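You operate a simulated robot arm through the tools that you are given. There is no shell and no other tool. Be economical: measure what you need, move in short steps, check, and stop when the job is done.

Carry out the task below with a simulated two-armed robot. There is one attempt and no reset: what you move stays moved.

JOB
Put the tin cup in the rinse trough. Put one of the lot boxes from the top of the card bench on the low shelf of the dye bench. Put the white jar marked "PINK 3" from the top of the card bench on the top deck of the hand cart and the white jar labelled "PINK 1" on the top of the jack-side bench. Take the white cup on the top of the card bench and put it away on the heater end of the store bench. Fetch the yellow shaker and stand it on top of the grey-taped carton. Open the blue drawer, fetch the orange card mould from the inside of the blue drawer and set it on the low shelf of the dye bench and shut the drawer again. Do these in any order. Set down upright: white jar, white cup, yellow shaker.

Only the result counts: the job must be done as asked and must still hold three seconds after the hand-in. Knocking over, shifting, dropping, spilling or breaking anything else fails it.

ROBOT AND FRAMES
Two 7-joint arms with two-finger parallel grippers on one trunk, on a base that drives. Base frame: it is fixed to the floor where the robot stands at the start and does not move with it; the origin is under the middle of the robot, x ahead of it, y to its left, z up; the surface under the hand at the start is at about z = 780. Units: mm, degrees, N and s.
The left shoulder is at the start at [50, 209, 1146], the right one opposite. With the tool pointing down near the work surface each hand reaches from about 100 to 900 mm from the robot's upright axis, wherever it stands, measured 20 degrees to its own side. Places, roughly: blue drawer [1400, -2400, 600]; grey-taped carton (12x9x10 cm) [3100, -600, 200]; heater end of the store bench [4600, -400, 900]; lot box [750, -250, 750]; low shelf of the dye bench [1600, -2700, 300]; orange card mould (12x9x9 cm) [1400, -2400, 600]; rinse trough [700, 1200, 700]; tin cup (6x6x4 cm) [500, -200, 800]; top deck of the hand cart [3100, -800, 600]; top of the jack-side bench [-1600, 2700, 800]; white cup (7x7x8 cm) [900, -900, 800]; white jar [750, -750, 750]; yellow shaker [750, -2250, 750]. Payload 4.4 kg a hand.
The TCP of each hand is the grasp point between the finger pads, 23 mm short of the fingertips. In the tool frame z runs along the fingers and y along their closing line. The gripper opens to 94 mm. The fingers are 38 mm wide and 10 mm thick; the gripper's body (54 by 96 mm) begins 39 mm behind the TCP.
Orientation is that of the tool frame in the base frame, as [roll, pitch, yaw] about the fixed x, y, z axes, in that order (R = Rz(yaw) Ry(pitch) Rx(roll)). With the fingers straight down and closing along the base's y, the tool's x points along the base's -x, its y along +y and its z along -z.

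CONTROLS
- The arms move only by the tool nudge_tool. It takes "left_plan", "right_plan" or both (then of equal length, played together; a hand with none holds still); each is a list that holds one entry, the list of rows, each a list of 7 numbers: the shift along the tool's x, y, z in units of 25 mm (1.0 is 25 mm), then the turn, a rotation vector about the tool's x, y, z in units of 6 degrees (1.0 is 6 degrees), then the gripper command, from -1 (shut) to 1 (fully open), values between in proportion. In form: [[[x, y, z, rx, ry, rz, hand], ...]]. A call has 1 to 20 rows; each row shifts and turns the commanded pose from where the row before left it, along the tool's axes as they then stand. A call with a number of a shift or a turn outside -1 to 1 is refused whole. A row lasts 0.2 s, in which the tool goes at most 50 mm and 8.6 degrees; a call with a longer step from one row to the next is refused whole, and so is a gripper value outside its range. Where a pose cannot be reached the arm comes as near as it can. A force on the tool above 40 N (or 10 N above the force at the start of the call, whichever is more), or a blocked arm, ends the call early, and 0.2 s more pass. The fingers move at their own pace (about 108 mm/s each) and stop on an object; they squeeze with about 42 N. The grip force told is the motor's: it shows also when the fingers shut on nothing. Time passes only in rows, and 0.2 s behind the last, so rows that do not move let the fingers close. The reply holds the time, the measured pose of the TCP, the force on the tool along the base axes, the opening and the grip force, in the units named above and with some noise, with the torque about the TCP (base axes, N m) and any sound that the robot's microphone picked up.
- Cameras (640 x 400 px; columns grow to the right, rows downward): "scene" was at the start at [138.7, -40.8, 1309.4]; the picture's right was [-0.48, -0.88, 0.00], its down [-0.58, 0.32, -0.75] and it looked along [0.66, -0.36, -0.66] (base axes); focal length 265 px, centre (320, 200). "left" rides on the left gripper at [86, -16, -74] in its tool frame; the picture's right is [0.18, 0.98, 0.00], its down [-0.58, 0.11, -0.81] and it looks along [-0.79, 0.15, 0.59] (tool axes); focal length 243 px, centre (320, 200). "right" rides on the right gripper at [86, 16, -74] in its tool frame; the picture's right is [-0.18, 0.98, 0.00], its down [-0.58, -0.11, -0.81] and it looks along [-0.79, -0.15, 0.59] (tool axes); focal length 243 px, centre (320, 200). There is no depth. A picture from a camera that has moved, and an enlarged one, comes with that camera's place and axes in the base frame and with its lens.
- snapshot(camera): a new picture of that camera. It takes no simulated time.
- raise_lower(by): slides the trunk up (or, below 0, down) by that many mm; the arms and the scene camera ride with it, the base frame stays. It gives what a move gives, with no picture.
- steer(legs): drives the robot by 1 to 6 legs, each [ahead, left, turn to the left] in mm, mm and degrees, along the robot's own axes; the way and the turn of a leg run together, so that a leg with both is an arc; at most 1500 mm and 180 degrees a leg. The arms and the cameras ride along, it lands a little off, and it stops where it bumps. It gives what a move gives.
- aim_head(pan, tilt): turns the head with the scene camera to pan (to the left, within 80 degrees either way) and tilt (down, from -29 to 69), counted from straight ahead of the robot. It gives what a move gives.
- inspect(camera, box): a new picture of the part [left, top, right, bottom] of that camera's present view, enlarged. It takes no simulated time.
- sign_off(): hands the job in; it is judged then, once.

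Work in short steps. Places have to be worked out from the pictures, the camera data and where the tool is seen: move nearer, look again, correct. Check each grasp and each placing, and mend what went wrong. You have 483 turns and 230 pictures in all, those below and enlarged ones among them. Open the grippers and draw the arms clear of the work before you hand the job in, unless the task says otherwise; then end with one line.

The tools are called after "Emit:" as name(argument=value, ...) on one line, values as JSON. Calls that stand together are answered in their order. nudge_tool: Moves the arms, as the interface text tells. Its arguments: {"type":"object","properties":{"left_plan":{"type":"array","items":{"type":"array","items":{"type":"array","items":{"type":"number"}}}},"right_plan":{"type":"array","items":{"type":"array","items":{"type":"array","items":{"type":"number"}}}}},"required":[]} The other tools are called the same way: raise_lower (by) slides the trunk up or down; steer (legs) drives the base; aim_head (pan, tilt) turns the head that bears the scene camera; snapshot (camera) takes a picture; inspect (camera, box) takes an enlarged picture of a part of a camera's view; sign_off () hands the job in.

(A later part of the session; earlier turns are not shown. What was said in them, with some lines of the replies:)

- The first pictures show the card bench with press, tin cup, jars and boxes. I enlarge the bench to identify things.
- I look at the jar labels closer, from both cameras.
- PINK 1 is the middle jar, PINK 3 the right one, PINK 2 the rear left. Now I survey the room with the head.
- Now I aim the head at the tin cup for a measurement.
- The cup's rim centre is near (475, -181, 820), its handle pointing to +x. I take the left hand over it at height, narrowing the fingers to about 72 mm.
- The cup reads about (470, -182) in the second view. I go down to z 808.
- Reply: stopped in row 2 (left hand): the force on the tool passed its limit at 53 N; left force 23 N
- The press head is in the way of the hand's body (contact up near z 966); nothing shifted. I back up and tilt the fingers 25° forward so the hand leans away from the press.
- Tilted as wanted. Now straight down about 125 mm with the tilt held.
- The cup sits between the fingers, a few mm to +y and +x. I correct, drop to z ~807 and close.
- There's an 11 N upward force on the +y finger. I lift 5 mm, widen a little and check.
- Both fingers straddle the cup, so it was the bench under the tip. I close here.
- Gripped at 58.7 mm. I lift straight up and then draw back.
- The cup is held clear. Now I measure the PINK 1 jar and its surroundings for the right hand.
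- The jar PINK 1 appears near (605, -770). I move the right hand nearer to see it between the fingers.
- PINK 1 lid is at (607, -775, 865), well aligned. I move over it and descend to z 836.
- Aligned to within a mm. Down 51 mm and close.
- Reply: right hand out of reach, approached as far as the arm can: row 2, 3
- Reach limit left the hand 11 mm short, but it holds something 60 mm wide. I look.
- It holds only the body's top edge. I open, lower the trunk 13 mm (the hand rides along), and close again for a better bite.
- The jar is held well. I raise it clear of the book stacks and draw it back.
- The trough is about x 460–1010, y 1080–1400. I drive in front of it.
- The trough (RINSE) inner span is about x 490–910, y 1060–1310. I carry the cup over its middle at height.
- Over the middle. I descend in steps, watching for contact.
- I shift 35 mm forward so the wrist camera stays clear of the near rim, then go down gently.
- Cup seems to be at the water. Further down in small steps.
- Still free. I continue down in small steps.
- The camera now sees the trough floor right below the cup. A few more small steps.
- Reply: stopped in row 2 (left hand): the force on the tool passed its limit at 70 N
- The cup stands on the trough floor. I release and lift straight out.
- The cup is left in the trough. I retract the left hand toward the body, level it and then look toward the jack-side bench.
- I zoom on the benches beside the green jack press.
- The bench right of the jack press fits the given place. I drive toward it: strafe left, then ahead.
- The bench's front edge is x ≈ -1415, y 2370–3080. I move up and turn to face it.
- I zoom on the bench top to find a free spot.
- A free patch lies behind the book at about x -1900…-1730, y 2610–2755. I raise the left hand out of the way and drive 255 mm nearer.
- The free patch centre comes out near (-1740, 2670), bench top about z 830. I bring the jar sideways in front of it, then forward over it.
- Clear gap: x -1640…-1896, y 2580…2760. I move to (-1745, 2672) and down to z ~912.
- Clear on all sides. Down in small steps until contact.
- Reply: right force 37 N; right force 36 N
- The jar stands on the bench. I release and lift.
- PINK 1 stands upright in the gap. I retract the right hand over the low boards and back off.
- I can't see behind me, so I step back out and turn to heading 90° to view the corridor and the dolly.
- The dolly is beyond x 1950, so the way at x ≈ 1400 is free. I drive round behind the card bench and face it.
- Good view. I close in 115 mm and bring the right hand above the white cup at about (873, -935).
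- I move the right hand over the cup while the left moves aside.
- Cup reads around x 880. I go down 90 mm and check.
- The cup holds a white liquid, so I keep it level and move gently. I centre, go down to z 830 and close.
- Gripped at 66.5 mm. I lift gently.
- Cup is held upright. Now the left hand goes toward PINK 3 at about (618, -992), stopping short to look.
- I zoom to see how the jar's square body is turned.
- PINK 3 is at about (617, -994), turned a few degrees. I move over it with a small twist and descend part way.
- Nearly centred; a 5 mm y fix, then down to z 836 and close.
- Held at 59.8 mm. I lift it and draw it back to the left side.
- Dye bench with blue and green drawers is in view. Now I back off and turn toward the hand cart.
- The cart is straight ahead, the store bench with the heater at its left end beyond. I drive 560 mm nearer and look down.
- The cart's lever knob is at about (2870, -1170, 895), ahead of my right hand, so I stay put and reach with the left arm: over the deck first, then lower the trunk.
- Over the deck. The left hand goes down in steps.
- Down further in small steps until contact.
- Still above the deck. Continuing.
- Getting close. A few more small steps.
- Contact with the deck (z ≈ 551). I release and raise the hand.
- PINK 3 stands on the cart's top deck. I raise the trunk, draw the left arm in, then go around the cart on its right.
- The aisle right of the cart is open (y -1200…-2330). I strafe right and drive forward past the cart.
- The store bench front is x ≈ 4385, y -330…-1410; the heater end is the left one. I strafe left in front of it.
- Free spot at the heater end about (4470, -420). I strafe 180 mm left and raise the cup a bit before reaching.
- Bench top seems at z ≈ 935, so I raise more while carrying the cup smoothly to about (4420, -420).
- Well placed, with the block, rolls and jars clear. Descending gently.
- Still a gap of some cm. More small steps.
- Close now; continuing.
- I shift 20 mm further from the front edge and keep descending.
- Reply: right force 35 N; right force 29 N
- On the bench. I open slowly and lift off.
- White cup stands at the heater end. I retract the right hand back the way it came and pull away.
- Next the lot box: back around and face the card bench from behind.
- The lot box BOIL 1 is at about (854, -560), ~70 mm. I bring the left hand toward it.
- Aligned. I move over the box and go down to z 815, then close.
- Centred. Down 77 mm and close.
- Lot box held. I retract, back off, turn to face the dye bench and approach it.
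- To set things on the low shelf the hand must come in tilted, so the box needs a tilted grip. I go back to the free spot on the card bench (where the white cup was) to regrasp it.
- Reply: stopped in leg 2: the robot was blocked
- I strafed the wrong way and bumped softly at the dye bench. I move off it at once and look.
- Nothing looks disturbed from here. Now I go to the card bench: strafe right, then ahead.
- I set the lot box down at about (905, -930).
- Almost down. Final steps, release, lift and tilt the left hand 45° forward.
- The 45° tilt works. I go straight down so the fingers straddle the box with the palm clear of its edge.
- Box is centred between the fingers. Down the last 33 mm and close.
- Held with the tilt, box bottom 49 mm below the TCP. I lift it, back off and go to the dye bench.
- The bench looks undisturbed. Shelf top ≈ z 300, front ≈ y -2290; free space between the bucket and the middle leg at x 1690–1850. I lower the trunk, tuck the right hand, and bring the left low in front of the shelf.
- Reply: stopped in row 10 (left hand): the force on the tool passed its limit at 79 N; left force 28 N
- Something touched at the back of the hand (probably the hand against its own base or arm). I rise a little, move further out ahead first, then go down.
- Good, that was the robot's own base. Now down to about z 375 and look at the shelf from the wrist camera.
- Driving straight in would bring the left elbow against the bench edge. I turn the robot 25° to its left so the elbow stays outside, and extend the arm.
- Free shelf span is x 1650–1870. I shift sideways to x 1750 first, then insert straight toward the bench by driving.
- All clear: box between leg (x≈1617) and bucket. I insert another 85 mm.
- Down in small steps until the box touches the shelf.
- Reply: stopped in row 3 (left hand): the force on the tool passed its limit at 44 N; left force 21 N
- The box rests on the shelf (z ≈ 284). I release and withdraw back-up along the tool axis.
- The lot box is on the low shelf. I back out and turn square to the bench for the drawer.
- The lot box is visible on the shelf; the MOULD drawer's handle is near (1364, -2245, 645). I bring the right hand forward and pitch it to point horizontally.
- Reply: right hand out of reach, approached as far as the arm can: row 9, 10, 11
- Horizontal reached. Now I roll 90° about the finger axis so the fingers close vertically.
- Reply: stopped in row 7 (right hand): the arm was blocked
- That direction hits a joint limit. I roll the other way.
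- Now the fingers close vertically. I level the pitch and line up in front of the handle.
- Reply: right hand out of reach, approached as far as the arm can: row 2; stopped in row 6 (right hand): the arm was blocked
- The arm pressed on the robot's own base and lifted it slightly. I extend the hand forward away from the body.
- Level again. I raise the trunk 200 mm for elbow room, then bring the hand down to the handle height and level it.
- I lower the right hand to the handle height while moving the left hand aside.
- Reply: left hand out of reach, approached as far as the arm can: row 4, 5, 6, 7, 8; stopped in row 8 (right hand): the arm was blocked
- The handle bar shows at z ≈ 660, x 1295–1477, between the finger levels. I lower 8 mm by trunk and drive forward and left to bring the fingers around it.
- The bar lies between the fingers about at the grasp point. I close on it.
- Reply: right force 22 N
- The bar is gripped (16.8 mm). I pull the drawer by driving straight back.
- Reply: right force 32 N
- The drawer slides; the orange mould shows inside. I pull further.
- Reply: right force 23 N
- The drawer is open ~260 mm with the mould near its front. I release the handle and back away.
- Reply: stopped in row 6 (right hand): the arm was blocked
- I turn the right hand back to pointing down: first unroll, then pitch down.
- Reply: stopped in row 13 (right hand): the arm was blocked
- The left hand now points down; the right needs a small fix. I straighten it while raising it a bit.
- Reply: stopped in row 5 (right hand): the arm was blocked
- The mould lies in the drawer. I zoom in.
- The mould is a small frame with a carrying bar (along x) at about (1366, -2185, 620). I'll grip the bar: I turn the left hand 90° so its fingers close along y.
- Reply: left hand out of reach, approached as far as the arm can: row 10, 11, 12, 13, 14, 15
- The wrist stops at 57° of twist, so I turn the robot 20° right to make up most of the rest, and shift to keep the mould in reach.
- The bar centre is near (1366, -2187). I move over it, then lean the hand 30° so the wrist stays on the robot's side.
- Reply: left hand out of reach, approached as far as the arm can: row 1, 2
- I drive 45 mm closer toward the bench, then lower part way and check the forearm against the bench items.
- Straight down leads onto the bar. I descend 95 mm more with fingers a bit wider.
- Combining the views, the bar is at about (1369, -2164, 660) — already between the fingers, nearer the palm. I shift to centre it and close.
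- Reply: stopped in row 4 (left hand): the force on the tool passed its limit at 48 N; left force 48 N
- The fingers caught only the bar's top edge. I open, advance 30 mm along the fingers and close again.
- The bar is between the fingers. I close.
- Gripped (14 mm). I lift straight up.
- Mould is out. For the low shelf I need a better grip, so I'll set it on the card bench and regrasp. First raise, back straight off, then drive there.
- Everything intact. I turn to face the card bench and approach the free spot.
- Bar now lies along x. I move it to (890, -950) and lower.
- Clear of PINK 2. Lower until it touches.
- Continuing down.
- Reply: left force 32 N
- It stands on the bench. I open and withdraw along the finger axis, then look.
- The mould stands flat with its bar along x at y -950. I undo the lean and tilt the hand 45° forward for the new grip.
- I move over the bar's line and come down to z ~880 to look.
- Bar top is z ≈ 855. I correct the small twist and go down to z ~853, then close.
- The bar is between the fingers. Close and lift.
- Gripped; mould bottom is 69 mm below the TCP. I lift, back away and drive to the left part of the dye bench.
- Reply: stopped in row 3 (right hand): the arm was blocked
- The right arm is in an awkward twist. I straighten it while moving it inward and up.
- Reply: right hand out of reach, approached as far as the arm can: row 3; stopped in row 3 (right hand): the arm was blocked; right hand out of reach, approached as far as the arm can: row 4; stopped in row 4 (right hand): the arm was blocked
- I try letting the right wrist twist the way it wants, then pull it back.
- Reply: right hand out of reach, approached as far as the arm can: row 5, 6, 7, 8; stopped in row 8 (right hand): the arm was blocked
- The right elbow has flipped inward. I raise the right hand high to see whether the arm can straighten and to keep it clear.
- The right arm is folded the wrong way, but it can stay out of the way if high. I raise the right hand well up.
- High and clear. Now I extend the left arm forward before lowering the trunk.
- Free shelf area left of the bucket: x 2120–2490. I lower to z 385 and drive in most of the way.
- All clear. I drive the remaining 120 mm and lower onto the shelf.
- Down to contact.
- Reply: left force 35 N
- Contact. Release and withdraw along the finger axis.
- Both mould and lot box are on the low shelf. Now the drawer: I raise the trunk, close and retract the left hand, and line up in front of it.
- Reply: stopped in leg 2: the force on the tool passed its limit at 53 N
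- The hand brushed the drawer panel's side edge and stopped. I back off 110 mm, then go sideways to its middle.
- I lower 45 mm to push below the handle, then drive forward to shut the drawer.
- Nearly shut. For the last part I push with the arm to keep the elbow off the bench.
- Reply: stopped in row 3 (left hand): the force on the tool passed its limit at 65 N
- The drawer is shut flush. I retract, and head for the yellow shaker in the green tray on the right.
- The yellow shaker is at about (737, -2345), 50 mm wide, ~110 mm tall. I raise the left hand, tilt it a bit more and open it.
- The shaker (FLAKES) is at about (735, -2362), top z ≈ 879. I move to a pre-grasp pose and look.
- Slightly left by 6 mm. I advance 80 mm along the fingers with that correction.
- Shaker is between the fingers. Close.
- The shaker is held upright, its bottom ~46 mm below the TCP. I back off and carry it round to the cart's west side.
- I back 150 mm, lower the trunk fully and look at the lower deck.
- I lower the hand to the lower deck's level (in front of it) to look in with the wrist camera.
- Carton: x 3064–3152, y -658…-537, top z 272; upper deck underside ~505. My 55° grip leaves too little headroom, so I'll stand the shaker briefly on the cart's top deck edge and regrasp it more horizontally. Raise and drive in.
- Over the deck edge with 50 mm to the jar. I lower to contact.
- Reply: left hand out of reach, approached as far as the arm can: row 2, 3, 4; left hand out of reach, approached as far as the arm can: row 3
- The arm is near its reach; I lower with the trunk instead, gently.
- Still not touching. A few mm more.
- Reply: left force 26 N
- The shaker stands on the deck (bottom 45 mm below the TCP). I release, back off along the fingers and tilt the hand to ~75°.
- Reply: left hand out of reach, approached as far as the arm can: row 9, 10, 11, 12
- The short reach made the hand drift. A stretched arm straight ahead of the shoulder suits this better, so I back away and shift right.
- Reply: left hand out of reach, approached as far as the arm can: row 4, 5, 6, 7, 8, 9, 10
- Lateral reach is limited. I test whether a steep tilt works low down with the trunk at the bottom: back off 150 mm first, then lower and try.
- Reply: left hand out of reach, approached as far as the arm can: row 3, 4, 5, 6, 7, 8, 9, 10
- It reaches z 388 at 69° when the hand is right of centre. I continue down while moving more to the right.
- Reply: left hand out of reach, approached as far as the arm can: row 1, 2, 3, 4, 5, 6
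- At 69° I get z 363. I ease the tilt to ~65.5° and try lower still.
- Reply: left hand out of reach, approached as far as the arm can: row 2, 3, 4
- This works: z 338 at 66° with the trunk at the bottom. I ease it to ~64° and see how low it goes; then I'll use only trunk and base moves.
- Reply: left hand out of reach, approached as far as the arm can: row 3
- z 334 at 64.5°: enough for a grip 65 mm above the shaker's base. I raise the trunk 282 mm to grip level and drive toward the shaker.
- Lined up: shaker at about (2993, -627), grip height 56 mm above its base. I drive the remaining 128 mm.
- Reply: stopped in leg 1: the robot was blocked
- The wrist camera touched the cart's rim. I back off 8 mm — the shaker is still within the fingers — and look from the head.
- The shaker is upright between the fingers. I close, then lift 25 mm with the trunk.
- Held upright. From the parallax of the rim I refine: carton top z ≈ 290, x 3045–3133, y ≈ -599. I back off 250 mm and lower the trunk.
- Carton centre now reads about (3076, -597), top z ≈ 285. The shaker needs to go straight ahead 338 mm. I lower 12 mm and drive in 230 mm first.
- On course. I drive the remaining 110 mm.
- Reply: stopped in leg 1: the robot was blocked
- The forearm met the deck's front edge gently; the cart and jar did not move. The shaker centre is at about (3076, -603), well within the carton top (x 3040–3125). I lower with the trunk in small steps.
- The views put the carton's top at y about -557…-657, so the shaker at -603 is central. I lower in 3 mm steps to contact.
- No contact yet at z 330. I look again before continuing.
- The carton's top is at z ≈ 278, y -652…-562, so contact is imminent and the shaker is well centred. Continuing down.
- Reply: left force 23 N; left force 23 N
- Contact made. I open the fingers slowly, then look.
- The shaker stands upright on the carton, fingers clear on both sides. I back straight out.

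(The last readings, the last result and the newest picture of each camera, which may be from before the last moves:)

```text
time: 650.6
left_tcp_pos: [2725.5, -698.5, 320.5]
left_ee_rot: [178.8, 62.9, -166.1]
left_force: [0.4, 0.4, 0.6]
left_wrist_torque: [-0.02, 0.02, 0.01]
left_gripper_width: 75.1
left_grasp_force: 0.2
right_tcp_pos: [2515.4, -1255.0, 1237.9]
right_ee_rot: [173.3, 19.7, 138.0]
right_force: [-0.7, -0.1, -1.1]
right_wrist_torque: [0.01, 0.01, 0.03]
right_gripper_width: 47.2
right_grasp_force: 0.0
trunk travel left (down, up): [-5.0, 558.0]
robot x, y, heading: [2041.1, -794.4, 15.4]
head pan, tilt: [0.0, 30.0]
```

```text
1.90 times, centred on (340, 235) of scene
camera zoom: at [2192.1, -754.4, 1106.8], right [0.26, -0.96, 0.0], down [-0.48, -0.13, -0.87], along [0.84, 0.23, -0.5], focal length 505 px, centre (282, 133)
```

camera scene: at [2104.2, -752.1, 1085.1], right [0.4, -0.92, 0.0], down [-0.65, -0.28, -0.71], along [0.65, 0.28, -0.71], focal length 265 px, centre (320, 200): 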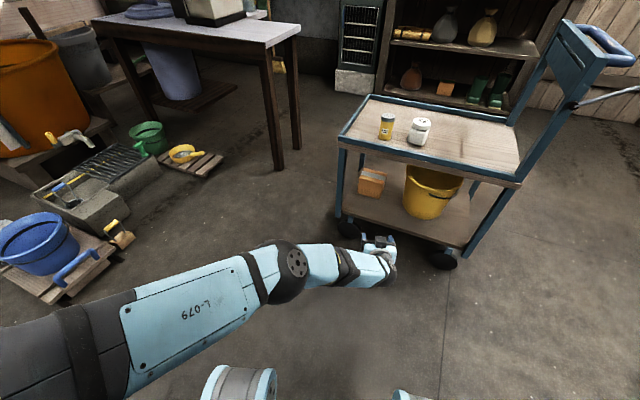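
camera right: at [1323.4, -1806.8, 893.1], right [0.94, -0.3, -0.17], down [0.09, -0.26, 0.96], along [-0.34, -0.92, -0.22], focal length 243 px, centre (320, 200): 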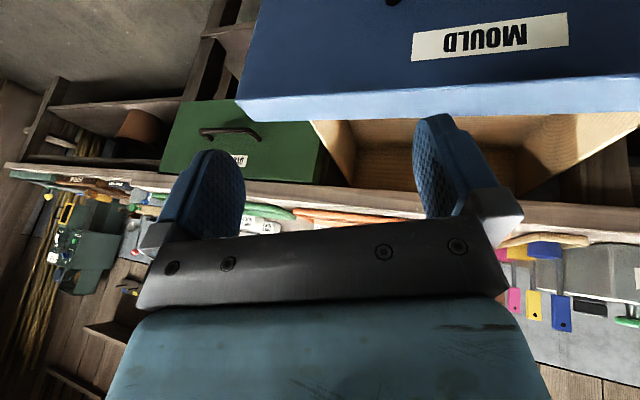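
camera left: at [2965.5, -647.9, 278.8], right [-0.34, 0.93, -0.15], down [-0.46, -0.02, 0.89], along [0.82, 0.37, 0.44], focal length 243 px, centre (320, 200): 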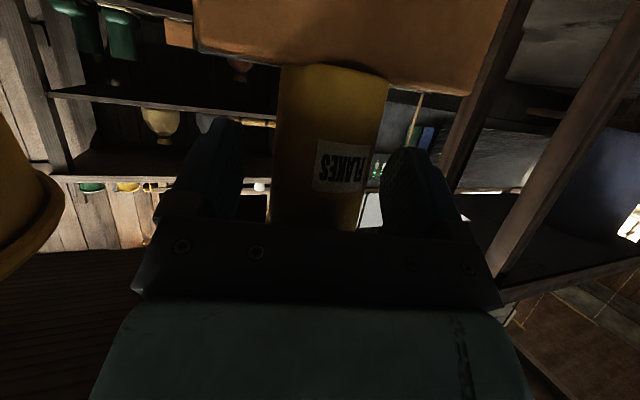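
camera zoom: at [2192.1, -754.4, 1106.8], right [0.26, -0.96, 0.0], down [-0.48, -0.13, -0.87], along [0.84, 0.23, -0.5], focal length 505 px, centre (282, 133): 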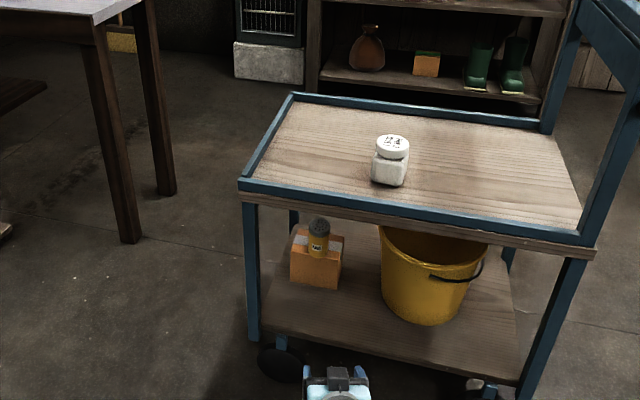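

The shaker stands upright on the carton. I raise the trunk a bit and turn to check the drawer and shelf once more.

Emit:
raise_lower(by=250)

Emit:
steer(legs=[[0, 0, -95]])

Emit:
aim_head(pan=-30, tilt=30)

Emit:
snapshot(camera="scene")

```text
time: 653.1
left_tcp_pos: [2727.6, -697.9, 571.8]
left_ee_rot: [178.7, 63.0, -166.2]
left_force: [-0.2, 0.2, -0.9]
left_wrist_torque: [0.02, -0.03, -0.02]
left_gripper_width: 75.1
left_grasp_force: 0.1
right_tcp_pos: [2516.5, -1254.2, 1488.3]
right_ee_rot: [173.3, 19.7, 138.1]
right_force: [0.7, -0.1, 0.0]
right_wrist_torque: [-0.01, 0.01, -0.01]
right_gripper_width: 47.1
right_grasp_force: 0.1
trunk travel left (down, up): [-255.0, 308.0]
robot x, y, heading: [2044.6, -799.5, 15.1]
head pan, tilt: [0.0, 30.0]
```

```text
time: 657.6
left_tcp_pos: [2073.5, -1486.8, 572.0]
left_ee_rot: [178.7, 63.0, 98.3]
left_force: [0.2, -0.3, -0.2]
left_wrist_torque: [0.01, 0.0, -0.02]
left_gripper_width: 75.4
left_grasp_force: 0.1
right_tcp_pos: [1539.2, -1223.1, 1487.7]
right_ee_rot: [173.3, 19.7, 42.6]
right_force: [-0.2, 0.3, 0.1]
right_wrist_torque: [-0.01, 0.0, -0.03]
right_gripper_width: 47.1
right_grasp_force: 0.1
trunk travel left (down, up): [-255.0, 308.0]
robot x, y, heading: [2042.6, -797.1, -80.1]
head pan, tilt: [0.0, 30.0]
```

```text
time: 658.5
left_tcp_pos: [2072.8, -1486.8, 571.9]
left_ee_rot: [178.7, 63.1, 98.3]
left_force: [0.3, 0.3, -0.5]
left_wrist_torque: [0.01, 0.01, 0.01]
left_gripper_width: 75.3
left_grasp_force: 0.1
right_tcp_pos: [1539.1, -1221.6, 1486.9]
right_ee_rot: [173.3, 19.7, 42.6]
right_force: [-0.6, 0.0, 0.2]
right_wrist_torque: [-0.05, -0.01, 0.01]
right_gripper_width: 47.0
right_grasp_force: 0.1
trunk travel left (down, up): [-255.0, 308.0]
robot x, y, heading: [2042.3, -797.7, -80.4]
head pan, tilt: [-30.0, 30.0]
```

```text
23 pictures are left
camera scene: at [2020.1, -947.0, 1356.7], right [-0.94, 0.35, 0.0], down [0.17, 0.47, -0.87], along [-0.3, -0.81, -0.5], focal length 265 px, centre (320, 200)
```

scene: 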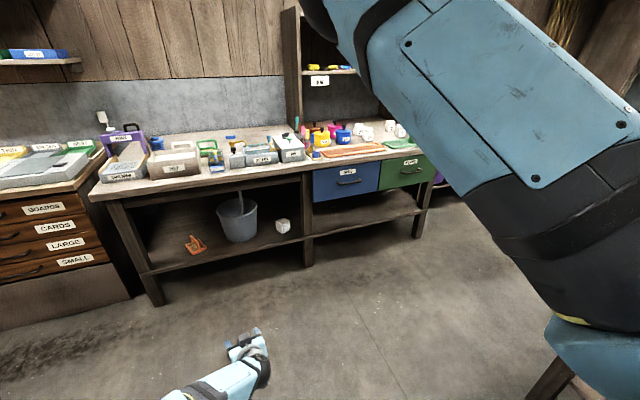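

Mould and lot box are on the shelf. I zoom on the drawer.

Emit:
inspect(camera="scene", box=[290, 130, 450, 250])

```text
3.33 times, centred on (370, 190) of scene
camera zoom: at [2020.1, -947.0, 1356.7], right [-0.94, 0.35, 0.0], down [0.17, 0.47, -0.87], along [-0.3, -0.81, -0.5], focal length 884 px, centre (153, 233)
```

zoom: 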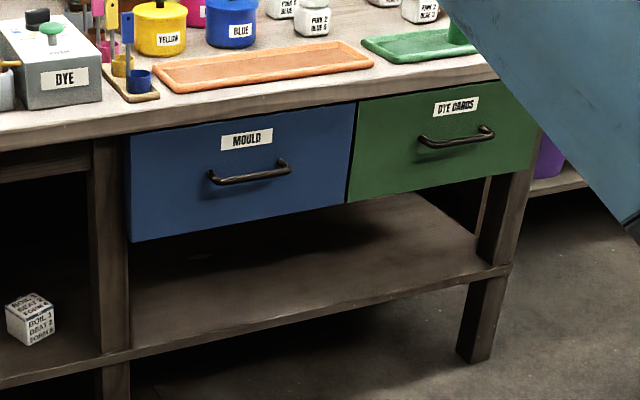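

Drawer is flush shut and everything is in place. I open both grippers fully in free space and hand in.

Emit:
nudge_tool(left_plan=[[[0, 0, 0, 0, 0, 0, 1], [0, 0, 0, 0, 0, 0, 1]]], right_plan=[[[0, 0, 0, 0, 0, 0, 1], [0, 0, 0, 0, 0, 0, 1]]])

Emit:
sign_off()

```text
time: 659.1
left_tcp_pos: [2072.9, -1486.7, 571.1]
left_ee_rot: [178.8, 62.9, 98.2]
left_force: [0.5, -0.1, 1.0]
left_wrist_torque: [0.0, 0.04, 0.01]
left_gripper_width: 94.0
left_grasp_force: 0.1
right_tcp_pos: [1540.3, -1223.1, 1486.4]
right_ee_rot: [173.2, 19.8, 42.6]
right_force: [0.5, 0.3, -0.7]
right_wrist_torque: [-0.03, 0.02, 0.02]
right_gripper_width: 94.0
right_grasp_force: 0.2
trunk travel left (down, up): [-255.0, 308.0]
robot x, y, heading: [2041.5, -791.2, -80.7]
head pan, tilt: [-30.0, 30.0]
```

```text
The job is handed in.
```

I moved all seven items to their places and shut the blue drawer, then handed the job in; on the way the robot lightly bumped the press, the dye bench, the open drawer's side edge and the cart, with no shift visible in the pictures, and I did not see the tin cup again after letting it go under the trough's opaque water.
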